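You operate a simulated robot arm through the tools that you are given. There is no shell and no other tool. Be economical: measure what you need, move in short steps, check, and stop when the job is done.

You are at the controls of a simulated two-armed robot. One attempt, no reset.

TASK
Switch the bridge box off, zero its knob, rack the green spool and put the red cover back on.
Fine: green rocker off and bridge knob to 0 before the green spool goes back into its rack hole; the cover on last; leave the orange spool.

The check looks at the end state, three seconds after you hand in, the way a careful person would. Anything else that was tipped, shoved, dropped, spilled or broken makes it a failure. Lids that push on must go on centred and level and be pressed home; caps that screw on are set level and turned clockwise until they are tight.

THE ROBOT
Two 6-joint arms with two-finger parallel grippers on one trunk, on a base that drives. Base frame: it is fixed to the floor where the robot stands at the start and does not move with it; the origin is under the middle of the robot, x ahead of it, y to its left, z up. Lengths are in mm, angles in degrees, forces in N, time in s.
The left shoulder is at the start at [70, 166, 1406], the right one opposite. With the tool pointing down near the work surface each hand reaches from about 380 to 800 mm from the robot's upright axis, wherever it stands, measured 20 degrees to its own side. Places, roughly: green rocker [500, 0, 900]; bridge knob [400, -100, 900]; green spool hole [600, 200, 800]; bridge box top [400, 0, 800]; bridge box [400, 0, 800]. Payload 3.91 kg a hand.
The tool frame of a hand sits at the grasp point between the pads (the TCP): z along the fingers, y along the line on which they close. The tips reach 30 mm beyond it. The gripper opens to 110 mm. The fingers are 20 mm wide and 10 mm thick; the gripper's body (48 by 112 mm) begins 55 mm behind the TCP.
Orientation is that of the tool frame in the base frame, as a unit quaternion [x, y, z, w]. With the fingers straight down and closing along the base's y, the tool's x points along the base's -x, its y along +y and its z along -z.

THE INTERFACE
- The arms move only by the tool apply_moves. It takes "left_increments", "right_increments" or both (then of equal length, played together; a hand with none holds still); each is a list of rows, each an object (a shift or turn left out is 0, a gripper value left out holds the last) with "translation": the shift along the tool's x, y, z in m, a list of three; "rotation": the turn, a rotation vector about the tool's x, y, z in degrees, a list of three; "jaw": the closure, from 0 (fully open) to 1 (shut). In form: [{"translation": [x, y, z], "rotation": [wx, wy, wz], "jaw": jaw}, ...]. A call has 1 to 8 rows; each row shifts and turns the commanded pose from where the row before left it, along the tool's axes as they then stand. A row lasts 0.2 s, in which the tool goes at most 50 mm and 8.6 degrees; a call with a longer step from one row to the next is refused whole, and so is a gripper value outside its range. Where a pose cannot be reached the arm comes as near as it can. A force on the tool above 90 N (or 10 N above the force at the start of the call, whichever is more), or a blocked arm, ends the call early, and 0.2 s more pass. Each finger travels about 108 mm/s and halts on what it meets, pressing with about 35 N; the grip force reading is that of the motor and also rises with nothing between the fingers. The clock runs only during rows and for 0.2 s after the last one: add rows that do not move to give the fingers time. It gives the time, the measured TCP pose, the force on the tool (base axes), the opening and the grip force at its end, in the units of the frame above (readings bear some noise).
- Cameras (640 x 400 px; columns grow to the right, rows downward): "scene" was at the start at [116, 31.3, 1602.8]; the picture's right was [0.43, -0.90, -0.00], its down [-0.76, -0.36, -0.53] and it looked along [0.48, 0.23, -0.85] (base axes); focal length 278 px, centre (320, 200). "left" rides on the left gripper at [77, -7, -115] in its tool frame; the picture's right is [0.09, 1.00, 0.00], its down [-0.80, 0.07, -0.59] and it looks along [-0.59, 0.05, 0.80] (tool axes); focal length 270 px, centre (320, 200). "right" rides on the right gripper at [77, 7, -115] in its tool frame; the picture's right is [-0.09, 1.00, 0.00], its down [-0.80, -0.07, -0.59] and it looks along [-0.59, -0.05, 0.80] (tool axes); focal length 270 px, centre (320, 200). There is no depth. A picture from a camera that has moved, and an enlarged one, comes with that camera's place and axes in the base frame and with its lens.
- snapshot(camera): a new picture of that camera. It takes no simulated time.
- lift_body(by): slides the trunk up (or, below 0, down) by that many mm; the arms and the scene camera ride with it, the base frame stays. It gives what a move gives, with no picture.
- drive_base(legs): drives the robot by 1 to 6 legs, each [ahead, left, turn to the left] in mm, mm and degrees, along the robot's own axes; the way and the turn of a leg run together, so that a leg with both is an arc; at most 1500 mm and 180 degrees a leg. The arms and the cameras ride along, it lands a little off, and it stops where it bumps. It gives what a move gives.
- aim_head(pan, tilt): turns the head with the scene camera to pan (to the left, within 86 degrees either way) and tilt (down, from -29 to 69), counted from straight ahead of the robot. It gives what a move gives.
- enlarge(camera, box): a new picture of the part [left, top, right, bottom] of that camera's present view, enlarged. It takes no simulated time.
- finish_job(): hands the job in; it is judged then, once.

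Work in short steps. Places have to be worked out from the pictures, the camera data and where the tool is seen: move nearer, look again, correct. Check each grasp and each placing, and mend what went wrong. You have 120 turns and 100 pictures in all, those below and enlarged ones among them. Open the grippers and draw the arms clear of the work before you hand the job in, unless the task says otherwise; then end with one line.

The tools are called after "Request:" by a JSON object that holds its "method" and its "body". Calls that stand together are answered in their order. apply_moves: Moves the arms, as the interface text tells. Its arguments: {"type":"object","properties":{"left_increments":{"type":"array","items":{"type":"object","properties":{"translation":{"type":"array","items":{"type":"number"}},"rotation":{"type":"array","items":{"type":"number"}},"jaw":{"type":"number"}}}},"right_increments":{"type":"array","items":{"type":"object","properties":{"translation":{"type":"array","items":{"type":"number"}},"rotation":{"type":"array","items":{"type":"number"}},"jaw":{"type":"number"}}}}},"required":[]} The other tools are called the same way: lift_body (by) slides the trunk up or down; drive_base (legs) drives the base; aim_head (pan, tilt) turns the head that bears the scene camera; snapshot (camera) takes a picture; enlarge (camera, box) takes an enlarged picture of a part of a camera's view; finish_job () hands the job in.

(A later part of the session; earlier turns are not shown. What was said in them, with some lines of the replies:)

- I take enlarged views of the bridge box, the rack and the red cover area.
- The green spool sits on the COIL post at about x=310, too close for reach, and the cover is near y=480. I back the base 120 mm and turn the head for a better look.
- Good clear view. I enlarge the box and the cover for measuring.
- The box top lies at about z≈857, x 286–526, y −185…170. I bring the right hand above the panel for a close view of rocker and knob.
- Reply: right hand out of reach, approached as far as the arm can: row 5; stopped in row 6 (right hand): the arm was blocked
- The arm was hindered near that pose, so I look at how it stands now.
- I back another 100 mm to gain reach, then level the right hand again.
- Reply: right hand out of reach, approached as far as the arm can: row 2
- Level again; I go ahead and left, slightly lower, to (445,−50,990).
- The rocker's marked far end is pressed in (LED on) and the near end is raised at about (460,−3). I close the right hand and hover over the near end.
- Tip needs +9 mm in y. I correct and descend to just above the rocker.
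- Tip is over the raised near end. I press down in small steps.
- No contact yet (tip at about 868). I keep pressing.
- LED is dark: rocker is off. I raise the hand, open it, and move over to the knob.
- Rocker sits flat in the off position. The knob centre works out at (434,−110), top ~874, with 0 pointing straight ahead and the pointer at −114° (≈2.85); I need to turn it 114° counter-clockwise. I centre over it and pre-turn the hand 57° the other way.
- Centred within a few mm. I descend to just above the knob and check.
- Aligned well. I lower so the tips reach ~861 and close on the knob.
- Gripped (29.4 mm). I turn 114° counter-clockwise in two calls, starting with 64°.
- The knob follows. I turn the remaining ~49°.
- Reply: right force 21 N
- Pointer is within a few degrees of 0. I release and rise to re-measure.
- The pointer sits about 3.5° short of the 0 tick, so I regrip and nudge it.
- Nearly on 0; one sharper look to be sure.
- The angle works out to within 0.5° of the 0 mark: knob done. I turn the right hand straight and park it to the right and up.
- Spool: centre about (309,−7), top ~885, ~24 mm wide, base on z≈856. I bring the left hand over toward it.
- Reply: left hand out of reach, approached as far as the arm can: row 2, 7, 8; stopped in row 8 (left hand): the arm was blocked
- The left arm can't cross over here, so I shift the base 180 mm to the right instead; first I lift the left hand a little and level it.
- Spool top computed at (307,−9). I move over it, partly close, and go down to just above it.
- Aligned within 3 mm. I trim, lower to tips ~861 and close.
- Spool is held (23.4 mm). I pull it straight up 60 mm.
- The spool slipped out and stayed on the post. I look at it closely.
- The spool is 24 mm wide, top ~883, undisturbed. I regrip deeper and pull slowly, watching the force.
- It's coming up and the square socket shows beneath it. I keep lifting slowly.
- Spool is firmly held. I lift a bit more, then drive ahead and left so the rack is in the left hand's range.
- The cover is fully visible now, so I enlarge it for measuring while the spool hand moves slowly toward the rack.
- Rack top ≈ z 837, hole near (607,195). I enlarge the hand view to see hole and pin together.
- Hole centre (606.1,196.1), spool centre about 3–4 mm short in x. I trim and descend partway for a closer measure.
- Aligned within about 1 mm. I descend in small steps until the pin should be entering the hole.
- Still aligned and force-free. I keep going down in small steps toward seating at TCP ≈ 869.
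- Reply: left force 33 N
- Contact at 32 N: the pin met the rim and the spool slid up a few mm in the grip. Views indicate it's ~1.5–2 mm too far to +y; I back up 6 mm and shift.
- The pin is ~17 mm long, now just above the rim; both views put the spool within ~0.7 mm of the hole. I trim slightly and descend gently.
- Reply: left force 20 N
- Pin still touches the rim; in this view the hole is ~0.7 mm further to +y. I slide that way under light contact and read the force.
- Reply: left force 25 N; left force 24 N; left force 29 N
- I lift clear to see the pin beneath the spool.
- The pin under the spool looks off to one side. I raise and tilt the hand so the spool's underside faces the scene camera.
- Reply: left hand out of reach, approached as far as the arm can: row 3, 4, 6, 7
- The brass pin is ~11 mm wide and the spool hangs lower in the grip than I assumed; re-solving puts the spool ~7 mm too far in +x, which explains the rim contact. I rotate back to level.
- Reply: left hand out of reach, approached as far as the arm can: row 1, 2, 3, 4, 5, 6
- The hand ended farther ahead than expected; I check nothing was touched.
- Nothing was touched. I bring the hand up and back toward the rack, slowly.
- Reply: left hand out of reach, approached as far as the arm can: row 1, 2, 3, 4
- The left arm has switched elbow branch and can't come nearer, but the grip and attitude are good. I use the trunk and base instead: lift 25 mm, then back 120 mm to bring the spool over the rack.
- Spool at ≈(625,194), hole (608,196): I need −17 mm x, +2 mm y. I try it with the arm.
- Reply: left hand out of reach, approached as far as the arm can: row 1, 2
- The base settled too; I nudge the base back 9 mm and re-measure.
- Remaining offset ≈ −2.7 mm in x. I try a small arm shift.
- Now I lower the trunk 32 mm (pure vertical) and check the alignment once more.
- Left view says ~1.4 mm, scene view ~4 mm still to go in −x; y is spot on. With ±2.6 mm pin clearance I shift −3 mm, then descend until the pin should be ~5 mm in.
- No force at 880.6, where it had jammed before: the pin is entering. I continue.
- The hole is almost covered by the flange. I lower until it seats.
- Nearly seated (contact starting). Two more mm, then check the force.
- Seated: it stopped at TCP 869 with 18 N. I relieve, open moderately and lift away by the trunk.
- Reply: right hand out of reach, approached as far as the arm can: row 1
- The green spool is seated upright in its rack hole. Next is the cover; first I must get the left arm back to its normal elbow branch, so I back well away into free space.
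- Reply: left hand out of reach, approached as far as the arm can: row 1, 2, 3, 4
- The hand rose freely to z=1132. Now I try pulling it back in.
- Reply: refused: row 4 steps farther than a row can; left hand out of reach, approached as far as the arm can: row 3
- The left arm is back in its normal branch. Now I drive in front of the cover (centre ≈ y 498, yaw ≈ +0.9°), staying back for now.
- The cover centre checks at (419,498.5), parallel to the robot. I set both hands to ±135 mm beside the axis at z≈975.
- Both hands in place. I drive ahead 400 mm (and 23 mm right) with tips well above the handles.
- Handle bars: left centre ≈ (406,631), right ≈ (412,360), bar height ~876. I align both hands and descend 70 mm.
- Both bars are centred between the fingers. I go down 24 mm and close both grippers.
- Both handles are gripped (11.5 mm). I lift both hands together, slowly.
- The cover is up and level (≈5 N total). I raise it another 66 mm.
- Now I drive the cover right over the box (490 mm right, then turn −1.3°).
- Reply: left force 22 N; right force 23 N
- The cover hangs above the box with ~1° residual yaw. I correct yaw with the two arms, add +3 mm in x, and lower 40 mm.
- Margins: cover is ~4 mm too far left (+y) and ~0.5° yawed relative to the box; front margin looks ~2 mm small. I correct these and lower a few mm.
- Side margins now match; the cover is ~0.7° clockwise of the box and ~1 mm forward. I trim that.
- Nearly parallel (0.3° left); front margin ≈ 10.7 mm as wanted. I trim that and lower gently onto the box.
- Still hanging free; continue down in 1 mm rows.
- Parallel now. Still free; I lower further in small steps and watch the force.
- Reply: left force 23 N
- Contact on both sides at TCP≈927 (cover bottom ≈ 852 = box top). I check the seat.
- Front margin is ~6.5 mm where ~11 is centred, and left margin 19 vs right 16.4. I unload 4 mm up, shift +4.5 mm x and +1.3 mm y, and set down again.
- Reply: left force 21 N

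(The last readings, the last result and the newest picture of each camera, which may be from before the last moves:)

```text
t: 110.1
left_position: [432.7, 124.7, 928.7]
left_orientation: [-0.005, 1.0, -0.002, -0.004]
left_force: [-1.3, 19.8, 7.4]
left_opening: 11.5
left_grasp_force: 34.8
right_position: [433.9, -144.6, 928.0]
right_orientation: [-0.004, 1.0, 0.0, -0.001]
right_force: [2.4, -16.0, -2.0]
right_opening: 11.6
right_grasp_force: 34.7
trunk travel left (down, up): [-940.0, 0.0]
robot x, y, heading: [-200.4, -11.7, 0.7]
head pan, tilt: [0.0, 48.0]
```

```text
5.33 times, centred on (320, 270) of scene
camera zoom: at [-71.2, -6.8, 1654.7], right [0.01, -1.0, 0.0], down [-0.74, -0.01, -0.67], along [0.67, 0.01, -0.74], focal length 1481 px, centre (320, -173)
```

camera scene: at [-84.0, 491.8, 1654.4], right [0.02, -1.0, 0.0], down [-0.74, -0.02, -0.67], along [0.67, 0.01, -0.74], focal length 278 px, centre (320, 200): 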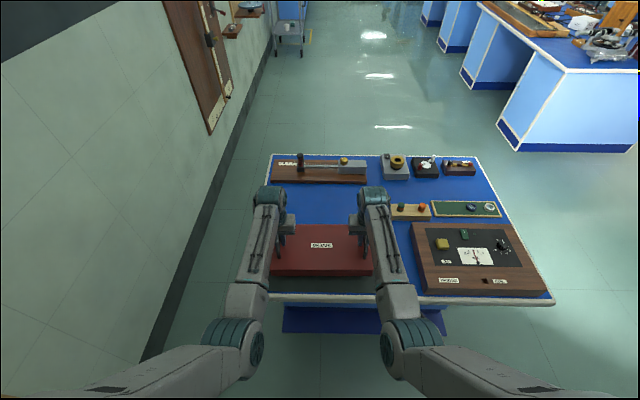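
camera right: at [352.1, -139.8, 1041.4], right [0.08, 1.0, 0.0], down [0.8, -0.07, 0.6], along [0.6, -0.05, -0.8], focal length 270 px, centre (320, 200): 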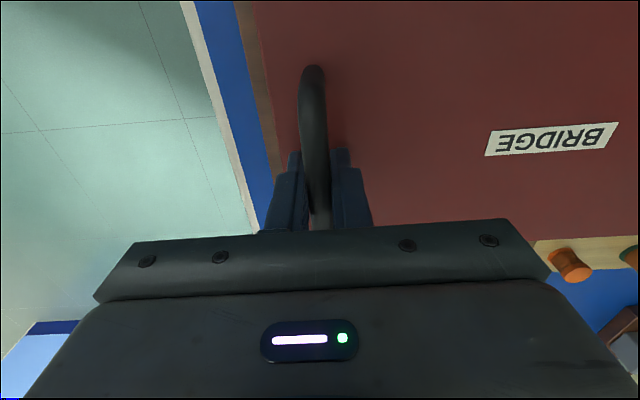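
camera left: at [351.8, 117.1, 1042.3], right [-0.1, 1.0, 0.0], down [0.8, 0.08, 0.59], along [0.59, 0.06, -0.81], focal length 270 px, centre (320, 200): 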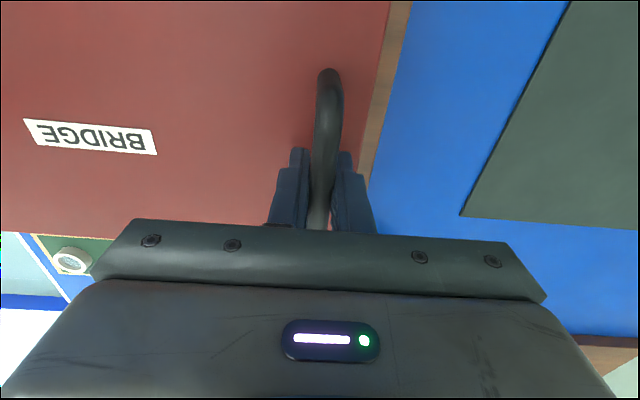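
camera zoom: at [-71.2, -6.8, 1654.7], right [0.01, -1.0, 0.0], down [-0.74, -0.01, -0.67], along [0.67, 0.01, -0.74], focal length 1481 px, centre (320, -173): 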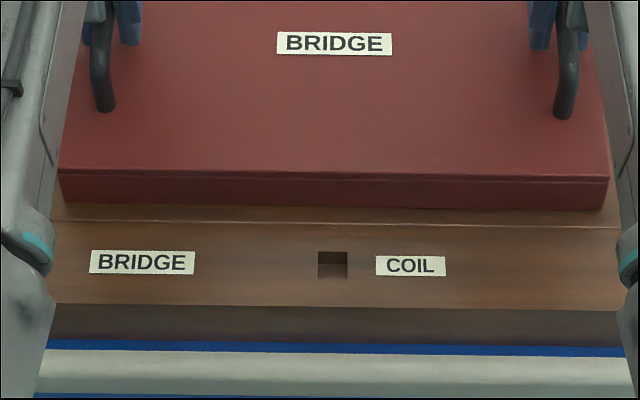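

Front margin is now ~10.9 mm and parallel. I press down evenly with both hands.

Request:
{"method": "apply_moves", "body": {"left_increments": [{"translation": [0, 0, 0.001]}, {"translation": [0, 0, 0.001]}, {"translation": [0, 0, 0.001]}, {}], "right_increments": [{"translation": [0, 0, 0.0015]}, {"translation": [0, 0, 0.0015]}, {"translation": [0, 0, 0.001]}, {}]}}

Request:
{"method": "apply_moves", "body": {"left_increments": [{"translation": [0, 0, 0.0015]}, {"translation": [0, 0, 0.0015]}, {"translation": [0, 0, 0.001]}, {}], "right_increments": [{"translation": [0, 0, 0.0015]}, {"translation": [0, 0, 0.0015]}, {"translation": [0, 0, 0.001]}, {}]}}

```text
t: 111.1
left_position: [431.0, 125.8, 928.4]
left_orientation: [-0.004, 1.0, -0.003, -0.001]
left_force: [6.8, 7.4, 25.9]
left_opening: 11.5
left_grasp_force: 35.0
right_position: [432.7, -145.0, 927.7]
right_orientation: [-0.003, 1.0, 0.0, 0.003]
right_force: [6.7, -7.6, 20.7]
right_opening: 11.4
right_grasp_force: 34.8
trunk travel left (down, up): [-940.0, 0.0]
robot x, y, heading: [-207.0, -11.4, 0.9]
head pan, tilt: [0.0, 48.0]
```

```text
t: 112.1
left_position: [428.2, 125.0, 925.8]
left_orientation: [-0.004, 1.0, -0.002, 0.0]
left_force: [1.5, 9.3, 34.8]
left_opening: 11.7
left_grasp_force: 34.4
right_position: [431.5, -144.8, 924.2]
right_orientation: [-0.003, 1.0, -0.001, 0.003]
right_force: [13.4, -8.9, 30.0]
right_opening: 11.6
right_grasp_force: 35.0
trunk travel left (down, up): [-940.0, 0.0]
robot x, y, heading: [-202.7, -10.4, 0.9]
head pan, tilt: [0.0, 48.0]
```

Pressing with ~32 N each. I check how the cover sits.

Request:
{"method": "enlarge", "body": {"camera": "scene", "box": [260, 240, 380, 300]}}

```text
5.33 times, centred on (320, 270) of scene
camera zoom: at [-80.0, -6.8, 1655.4], right [0.01, -1.0, 0.0], down [-0.74, -0.01, -0.67], along [0.67, 0.01, -0.74], focal length 1481 px, centre (320, -173)
```

zoom: 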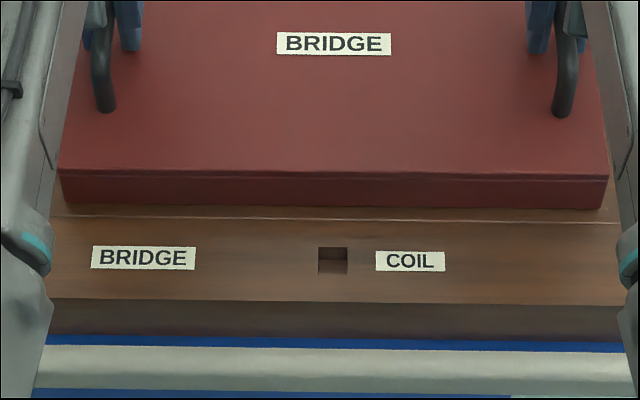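

The robot leans back under pressure, which drags the cover slightly. I relieve the load and re-measure.

Request:
{"method": "apply_moves", "body": {"left_increments": [{"translation": [0, 0, -0.002]}, {"translation": [0, 0, -0.002]}, {"translation": [0, 0, -0.001]}, {}, {}], "right_increments": [{"translation": [0, 0, -0.002]}, {"translation": [0, 0, -0.002]}, {"translation": [0, 0, -0.001]}, {}, {}]}}

```text
t: 113.3
left_position: [429.7, 124.8, 924.9]
left_orientation: [-0.005, 1.0, -0.001, -0.006]
left_force: [-1.0, 15.6, -2.5]
left_opening: 11.4
left_grasp_force: 34.8
right_position: [430.6, -144.8, 924.1]
right_orientation: [-0.002, 1.0, -0.003, -0.001]
right_force: [-6.0, -15.9, 15.0]
right_opening: 11.2
right_grasp_force: 35.0
trunk travel left (down, up): [-940.0, 0.0]
robot x, y, heading: [-203.7, -9.5, 0.8]
head pan, tilt: [0.0, 48.0]
```

Request:
{"method": "enlarge", "body": {"camera": "scene", "box": [240, 190, 400, 300]}}

```text
3.64 times, centred on (320, 245) of scene
camera zoom: at [-75.5, -6.4, 1654.6], right [0.01, -1.0, 0.0], down [-0.74, -0.01, -0.67], along [0.67, 0.01, -0.74], focal length 1010 px, centre (320, 36)
```

zoom: 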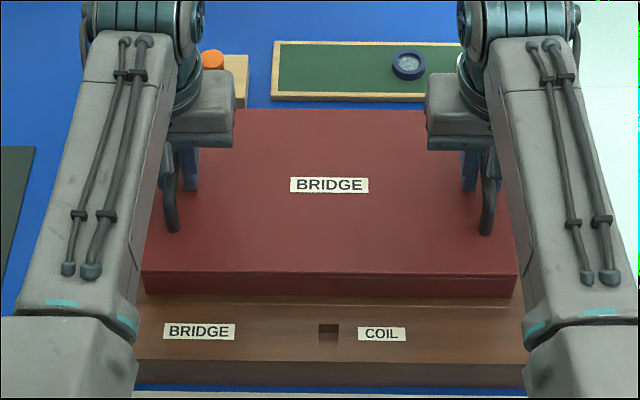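

Margin front ≈ 9.5 mm, parallel. I lower to balance both hands, then release both grips.

Request:
{"method": "apply_moves", "body": {"left_increments": [{"translation": [0, 0, 0.001]}, {"jaw": 0.7}, {"jaw": 0.5}, {}, {}], "right_increments": [{"translation": [0, 0, -0.001]}, {"jaw": 0.7}, {"jaw": 0.5}, {}, {}]}}

Request:
{"method": "snapshot", "body": {"camera": "left"}}

Request:
{"method": "snapshot", "body": {"camera": "right"}}

```text
t: 114.5
left_position: [433.5, 126.3, 923.8]
left_orientation: [-0.004, 1.0, -0.002, -0.004]
left_force: [0.3, -0.1, -0.2]
left_opening: 54.5
left_grasp_force: 0.0
right_position: [435.0, -144.8, 925.1]
right_orientation: [-0.003, 1.0, -0.001, -0.002]
right_force: [0.8, 0.2, -0.4]
right_opening: 54.9
right_grasp_force: 0.1
trunk travel left (down, up): [-940.0, 0.0]
robot x, y, heading: [-204.9, -11.2, 0.7]
head pan, tilt: [0.0, 48.0]
```

```text
2 pictures are left
camera left: at [357.5, 119.5, 1037.9], right [-0.1, 1.0, 0.0], down [0.81, 0.08, 0.59], along [0.58, 0.05, -0.81], focal length 270 px, centre (320, 200)
```

left: 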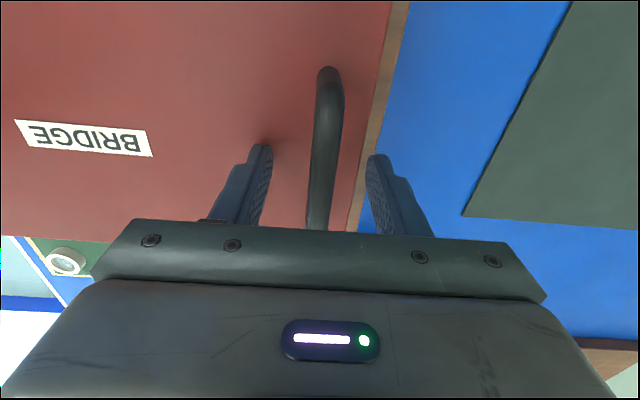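

```text
1 pictures are left
camera right: at [358.6, -137.7, 1039.1], right [0.08, 1.0, 0.0], down [0.8, -0.06, 0.59], along [0.59, -0.05, -0.81], focal length 270 px, centre (320, 200)
```

right: 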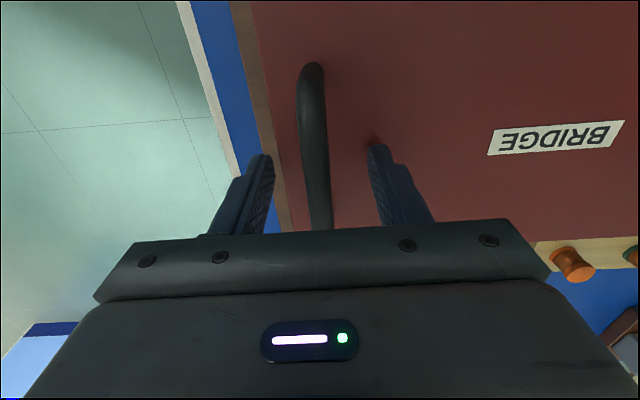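

Side margins are 17.0 and 18.6 mm: centred within 1 mm. I now press home from above on both handle bars with closed fingers: raise, close, then come down evenly.

Request:
{"method": "apply_moves", "body": {"left_increments": [{"translation": [0, 0, -0.015]}, {"translation": [0, 0, -0.02]}, {"translation": [0, 0, -0.015]}, {"jaw": 1}, {}, {}, {}], "right_increments": [{"translation": [0, 0, -0.015]}, {"translation": [0, 0, -0.02]}, {"translation": [0, 0, -0.015]}, {"jaw": 1}, {}, {}, {}]}}

Request:
{"method": "apply_moves", "body": {"left_increments": [{"translation": [0.002, 0, 0.004]}, {"translation": [0.002, 0, 0.004]}, {"translation": [0, 0, 0.003]}, {}], "right_increments": [{"translation": [0.002, 0, 0.004]}, {"translation": [0.002, 0, 0.004]}, {"translation": [0, 0, 0.003]}, {}]}}

```text
t: 116.1
left_position: [431.4, 125.7, 975.1]
left_orientation: [-0.004, 1.0, -0.002, -0.005]
left_force: [0.6, -1.1, -0.1]
left_opening: 0.0
left_grasp_force: 35.0
right_position: [434.9, -143.9, 973.2]
right_orientation: [-0.004, 1.0, -0.001, -0.001]
right_force: [-0.3, -0.4, 0.8]
right_opening: 0.1
right_grasp_force: 35.0
trunk travel left (down, up): [-940.0, 0.0]
robot x, y, heading: [-200.8, -6.6, 0.9]
head pan, tilt: [0.0, 48.0]
```

```text
t: 117.1
left_position: [427.8, 127.3, 970.8]
left_orientation: [-0.004, 1.0, -0.002, 0.001]
left_force: [10.2, 1.2, 30.6]
left_opening: 0.0
left_grasp_force: 34.8
right_position: [430.0, -143.9, 969.4]
right_orientation: [-0.002, 1.0, -0.001, 0.005]
right_force: [16.9, -0.8, 38.1]
right_opening: 0.0
right_grasp_force: 35.1
trunk travel left (down, up): [-940.0, 0.0]
robot x, y, heading: [-199.4, -9.4, 1.0]
head pan, tilt: [0.0, 48.0]
```

Both bars are contacted at equal height (tips ≈ 940, so it's level) with ~34 N each. I null the backward drag by moving the hands +3 mm x while adding a bit of pressure.

Request:
{"method": "apply_moves", "body": {"left_increments": [{"translation": [-0.0015, 0, 0.001]}, {"translation": [-0.0015, 0, 0.001]}, {"translation": [-0.001, 0, 0]}, {}], "right_increments": [{"translation": [-0.0015, 0, 0.001]}, {"translation": [-0.0015, 0, 0.001]}, {"translation": [-0.001, 0, 0]}, {}]}}

```text
t: 118.1
left_position: [428.1, 127.0, 969.7]
left_orientation: [-0.006, 1.0, -0.001, 0.003]
left_force: [-3.4, 10.6, 48.2]
left_opening: 0.0
left_grasp_force: 34.9
right_position: [428.7, -144.6, 970.0]
right_orientation: [-0.002, 1.0, -0.001, 0.007]
right_force: [16.0, -5.7, 31.4]
right_opening: 0.0
right_grasp_force: 34.9
trunk travel left (down, up): [-940.0, 0.0]
robot x, y, heading: [-202.3, -9.4, 1.0]
head pan, tilt: [0.0, 48.0]
```

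80 N and no further travel: the cover is home and level. I lift both hands clear, open, and back away for the last picture.

Request:
{"method": "apply_moves", "body": {"left_increments": [{"translation": [0, 0, -0.005]}, {"translation": [0, 0, -0.01]}, {"translation": [0, 0, -0.02]}, {"translation": [0, 0, -0.02], "jaw": 0.5}, {"translation": [0, 0, -0.01]}, {}, {}], "right_increments": [{"translation": [0, 0, -0.005]}, {"translation": [0, 0, -0.01]}, {"translation": [0, 0, -0.02]}, {"translation": [0, 0, -0.02], "jaw": 0.5}, {"translation": [0, 0, -0.01]}, {}, {}]}}

Request:
{"method": "drive_base", "body": {"legs": [[-330, 0, -0.8]]}}

Request:
{"method": "aim_head", "body": {"pan": 0, "tilt": 46}}

```text
t: 119.7
left_position: [432.0, 124.6, 1025.9]
left_orientation: [-0.004, 1.0, -0.002, -0.004]
left_force: [0.1, -0.1, 0.0]
left_opening: 55.1
left_grasp_force: 0.1
right_position: [435.7, -145.4, 1027.3]
right_orientation: [-0.003, 1.0, 0.0, -0.001]
right_force: [-0.6, -0.5, 0.8]
right_opening: 54.7
right_grasp_force: 0.0
trunk travel left (down, up): [-940.0, 0.0]
robot x, y, heading: [-209.2, -10.1, 0.8]
head pan, tilt: [0.0, 48.0]
```

```text
t: 121.8
left_position: [115.8, 114.5, 1024.2]
left_orientation: [0.002, 1.0, -0.002, -0.005]
left_force: [0.5, -0.1, 0.2]
left_opening: 55.3
left_grasp_force: 0.0
right_position: [115.6, -155.2, 1026.1]
right_orientation: [0.003, 1.0, -0.001, -0.002]
right_force: [0.1, -0.4, 0.3]
right_opening: 55.3
right_grasp_force: 0.0
trunk travel left (down, up): [-940.0, 0.0]
robot x, y, heading: [-520.1, -13.6, 0.3]
head pan, tilt: [0.0, 48.0]
```

```text
t: 122.4
left_position: [115.8, 114.5, 1025.9]
left_orientation: [0.003, 1.0, -0.001, -0.005]
left_force: [-0.1, 0.1, -0.1]
left_opening: 55.0
left_grasp_force: 0.1
right_position: [114.6, -155.9, 1026.6]
right_orientation: [0.003, 1.0, -0.001, -0.001]
right_force: [-0.1, -1.3, -0.5]
right_opening: 54.9
right_grasp_force: 0.0
trunk travel left (down, up): [-940.0, 0.0]
robot x, y, heading: [-521.2, -13.3, 0.2]
head pan, tilt: [0.0, 46.0]
```

I spread the arms outward so they don't hide the box in the last picture.

Request:
{"method": "apply_moves", "body": {"left_increments": [{"translation": [0, 0.03, 0]}, {"translation": [0, 0.03, 0]}, {"translation": [0, 0.03, 0]}, {"translation": [0, 0.03, 0]}, {"translation": [0, 0.03, 0]}, {"translation": [0, 0.03, 0]}, {}], "right_increments": [{"translation": [0, -0.03, 0]}, {"translation": [0, -0.03, 0]}, {"translation": [0, -0.03, 0]}, {"translation": [0, -0.03, 0]}, {"translation": [0, -0.03, 0]}, {"translation": [0, -0.03, 0]}, {}]}}

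Request:
{"method": "enlarge", "body": {"camera": "scene", "box": [265, 150, 375, 225]}}

```text
t: 124.0
left_position: [117.4, 295.5, 1022.5]
left_orientation: [0.002, 1.0, -0.002, -0.005]
left_force: [-0.6, 0.0, 0.4]
left_opening: 55.0
left_grasp_force: 0.0
right_position: [113.8, -332.9, 1024.9]
right_orientation: [0.004, 1.0, -0.001, -0.001]
right_force: [0.5, -1.0, 1.3]
right_opening: 55.0
right_grasp_force: 0.0
trunk travel left (down, up): [-940.0, 0.0]
robot x, y, heading: [-521.8, -12.3, 0.1]
head pan, tilt: [0.0, 46.0]
```

```text
5.33 times, centred on (320, 188) of scene
camera zoom: at [-390.0, -11.4, 1657.3], right [0.0, -1.0, 0.0], down [-0.72, 0.0, -0.69], along [0.69, 0.0, -0.72], focal length 1481 px, centre (320, 267)
```

zoom: 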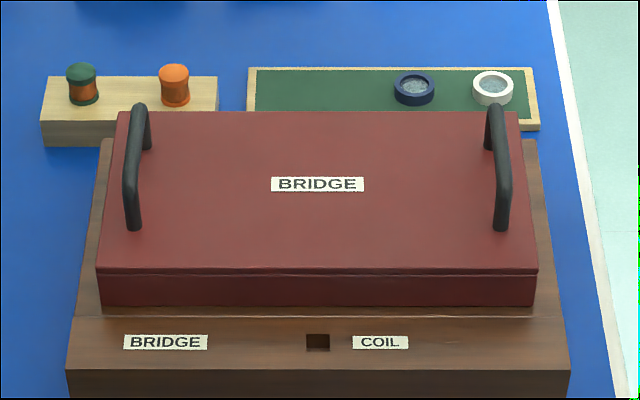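

The last picture shows the cover centred, level and down on the box, and both spools upright in the rack. Before that, the rocker was set off and the knob to 0. The arms are clear, so I hand in.

Request:
{"method": "finish_job", "body": {}}

```text
The job is handed in.
```

I finished all four steps in the order you gave and handed the job in: the rocker is off, the knob is at 0, the green spool is in its rack hole, and the red cover is pressed on level, within about 2 mm of centre. I left the orange spool alone.
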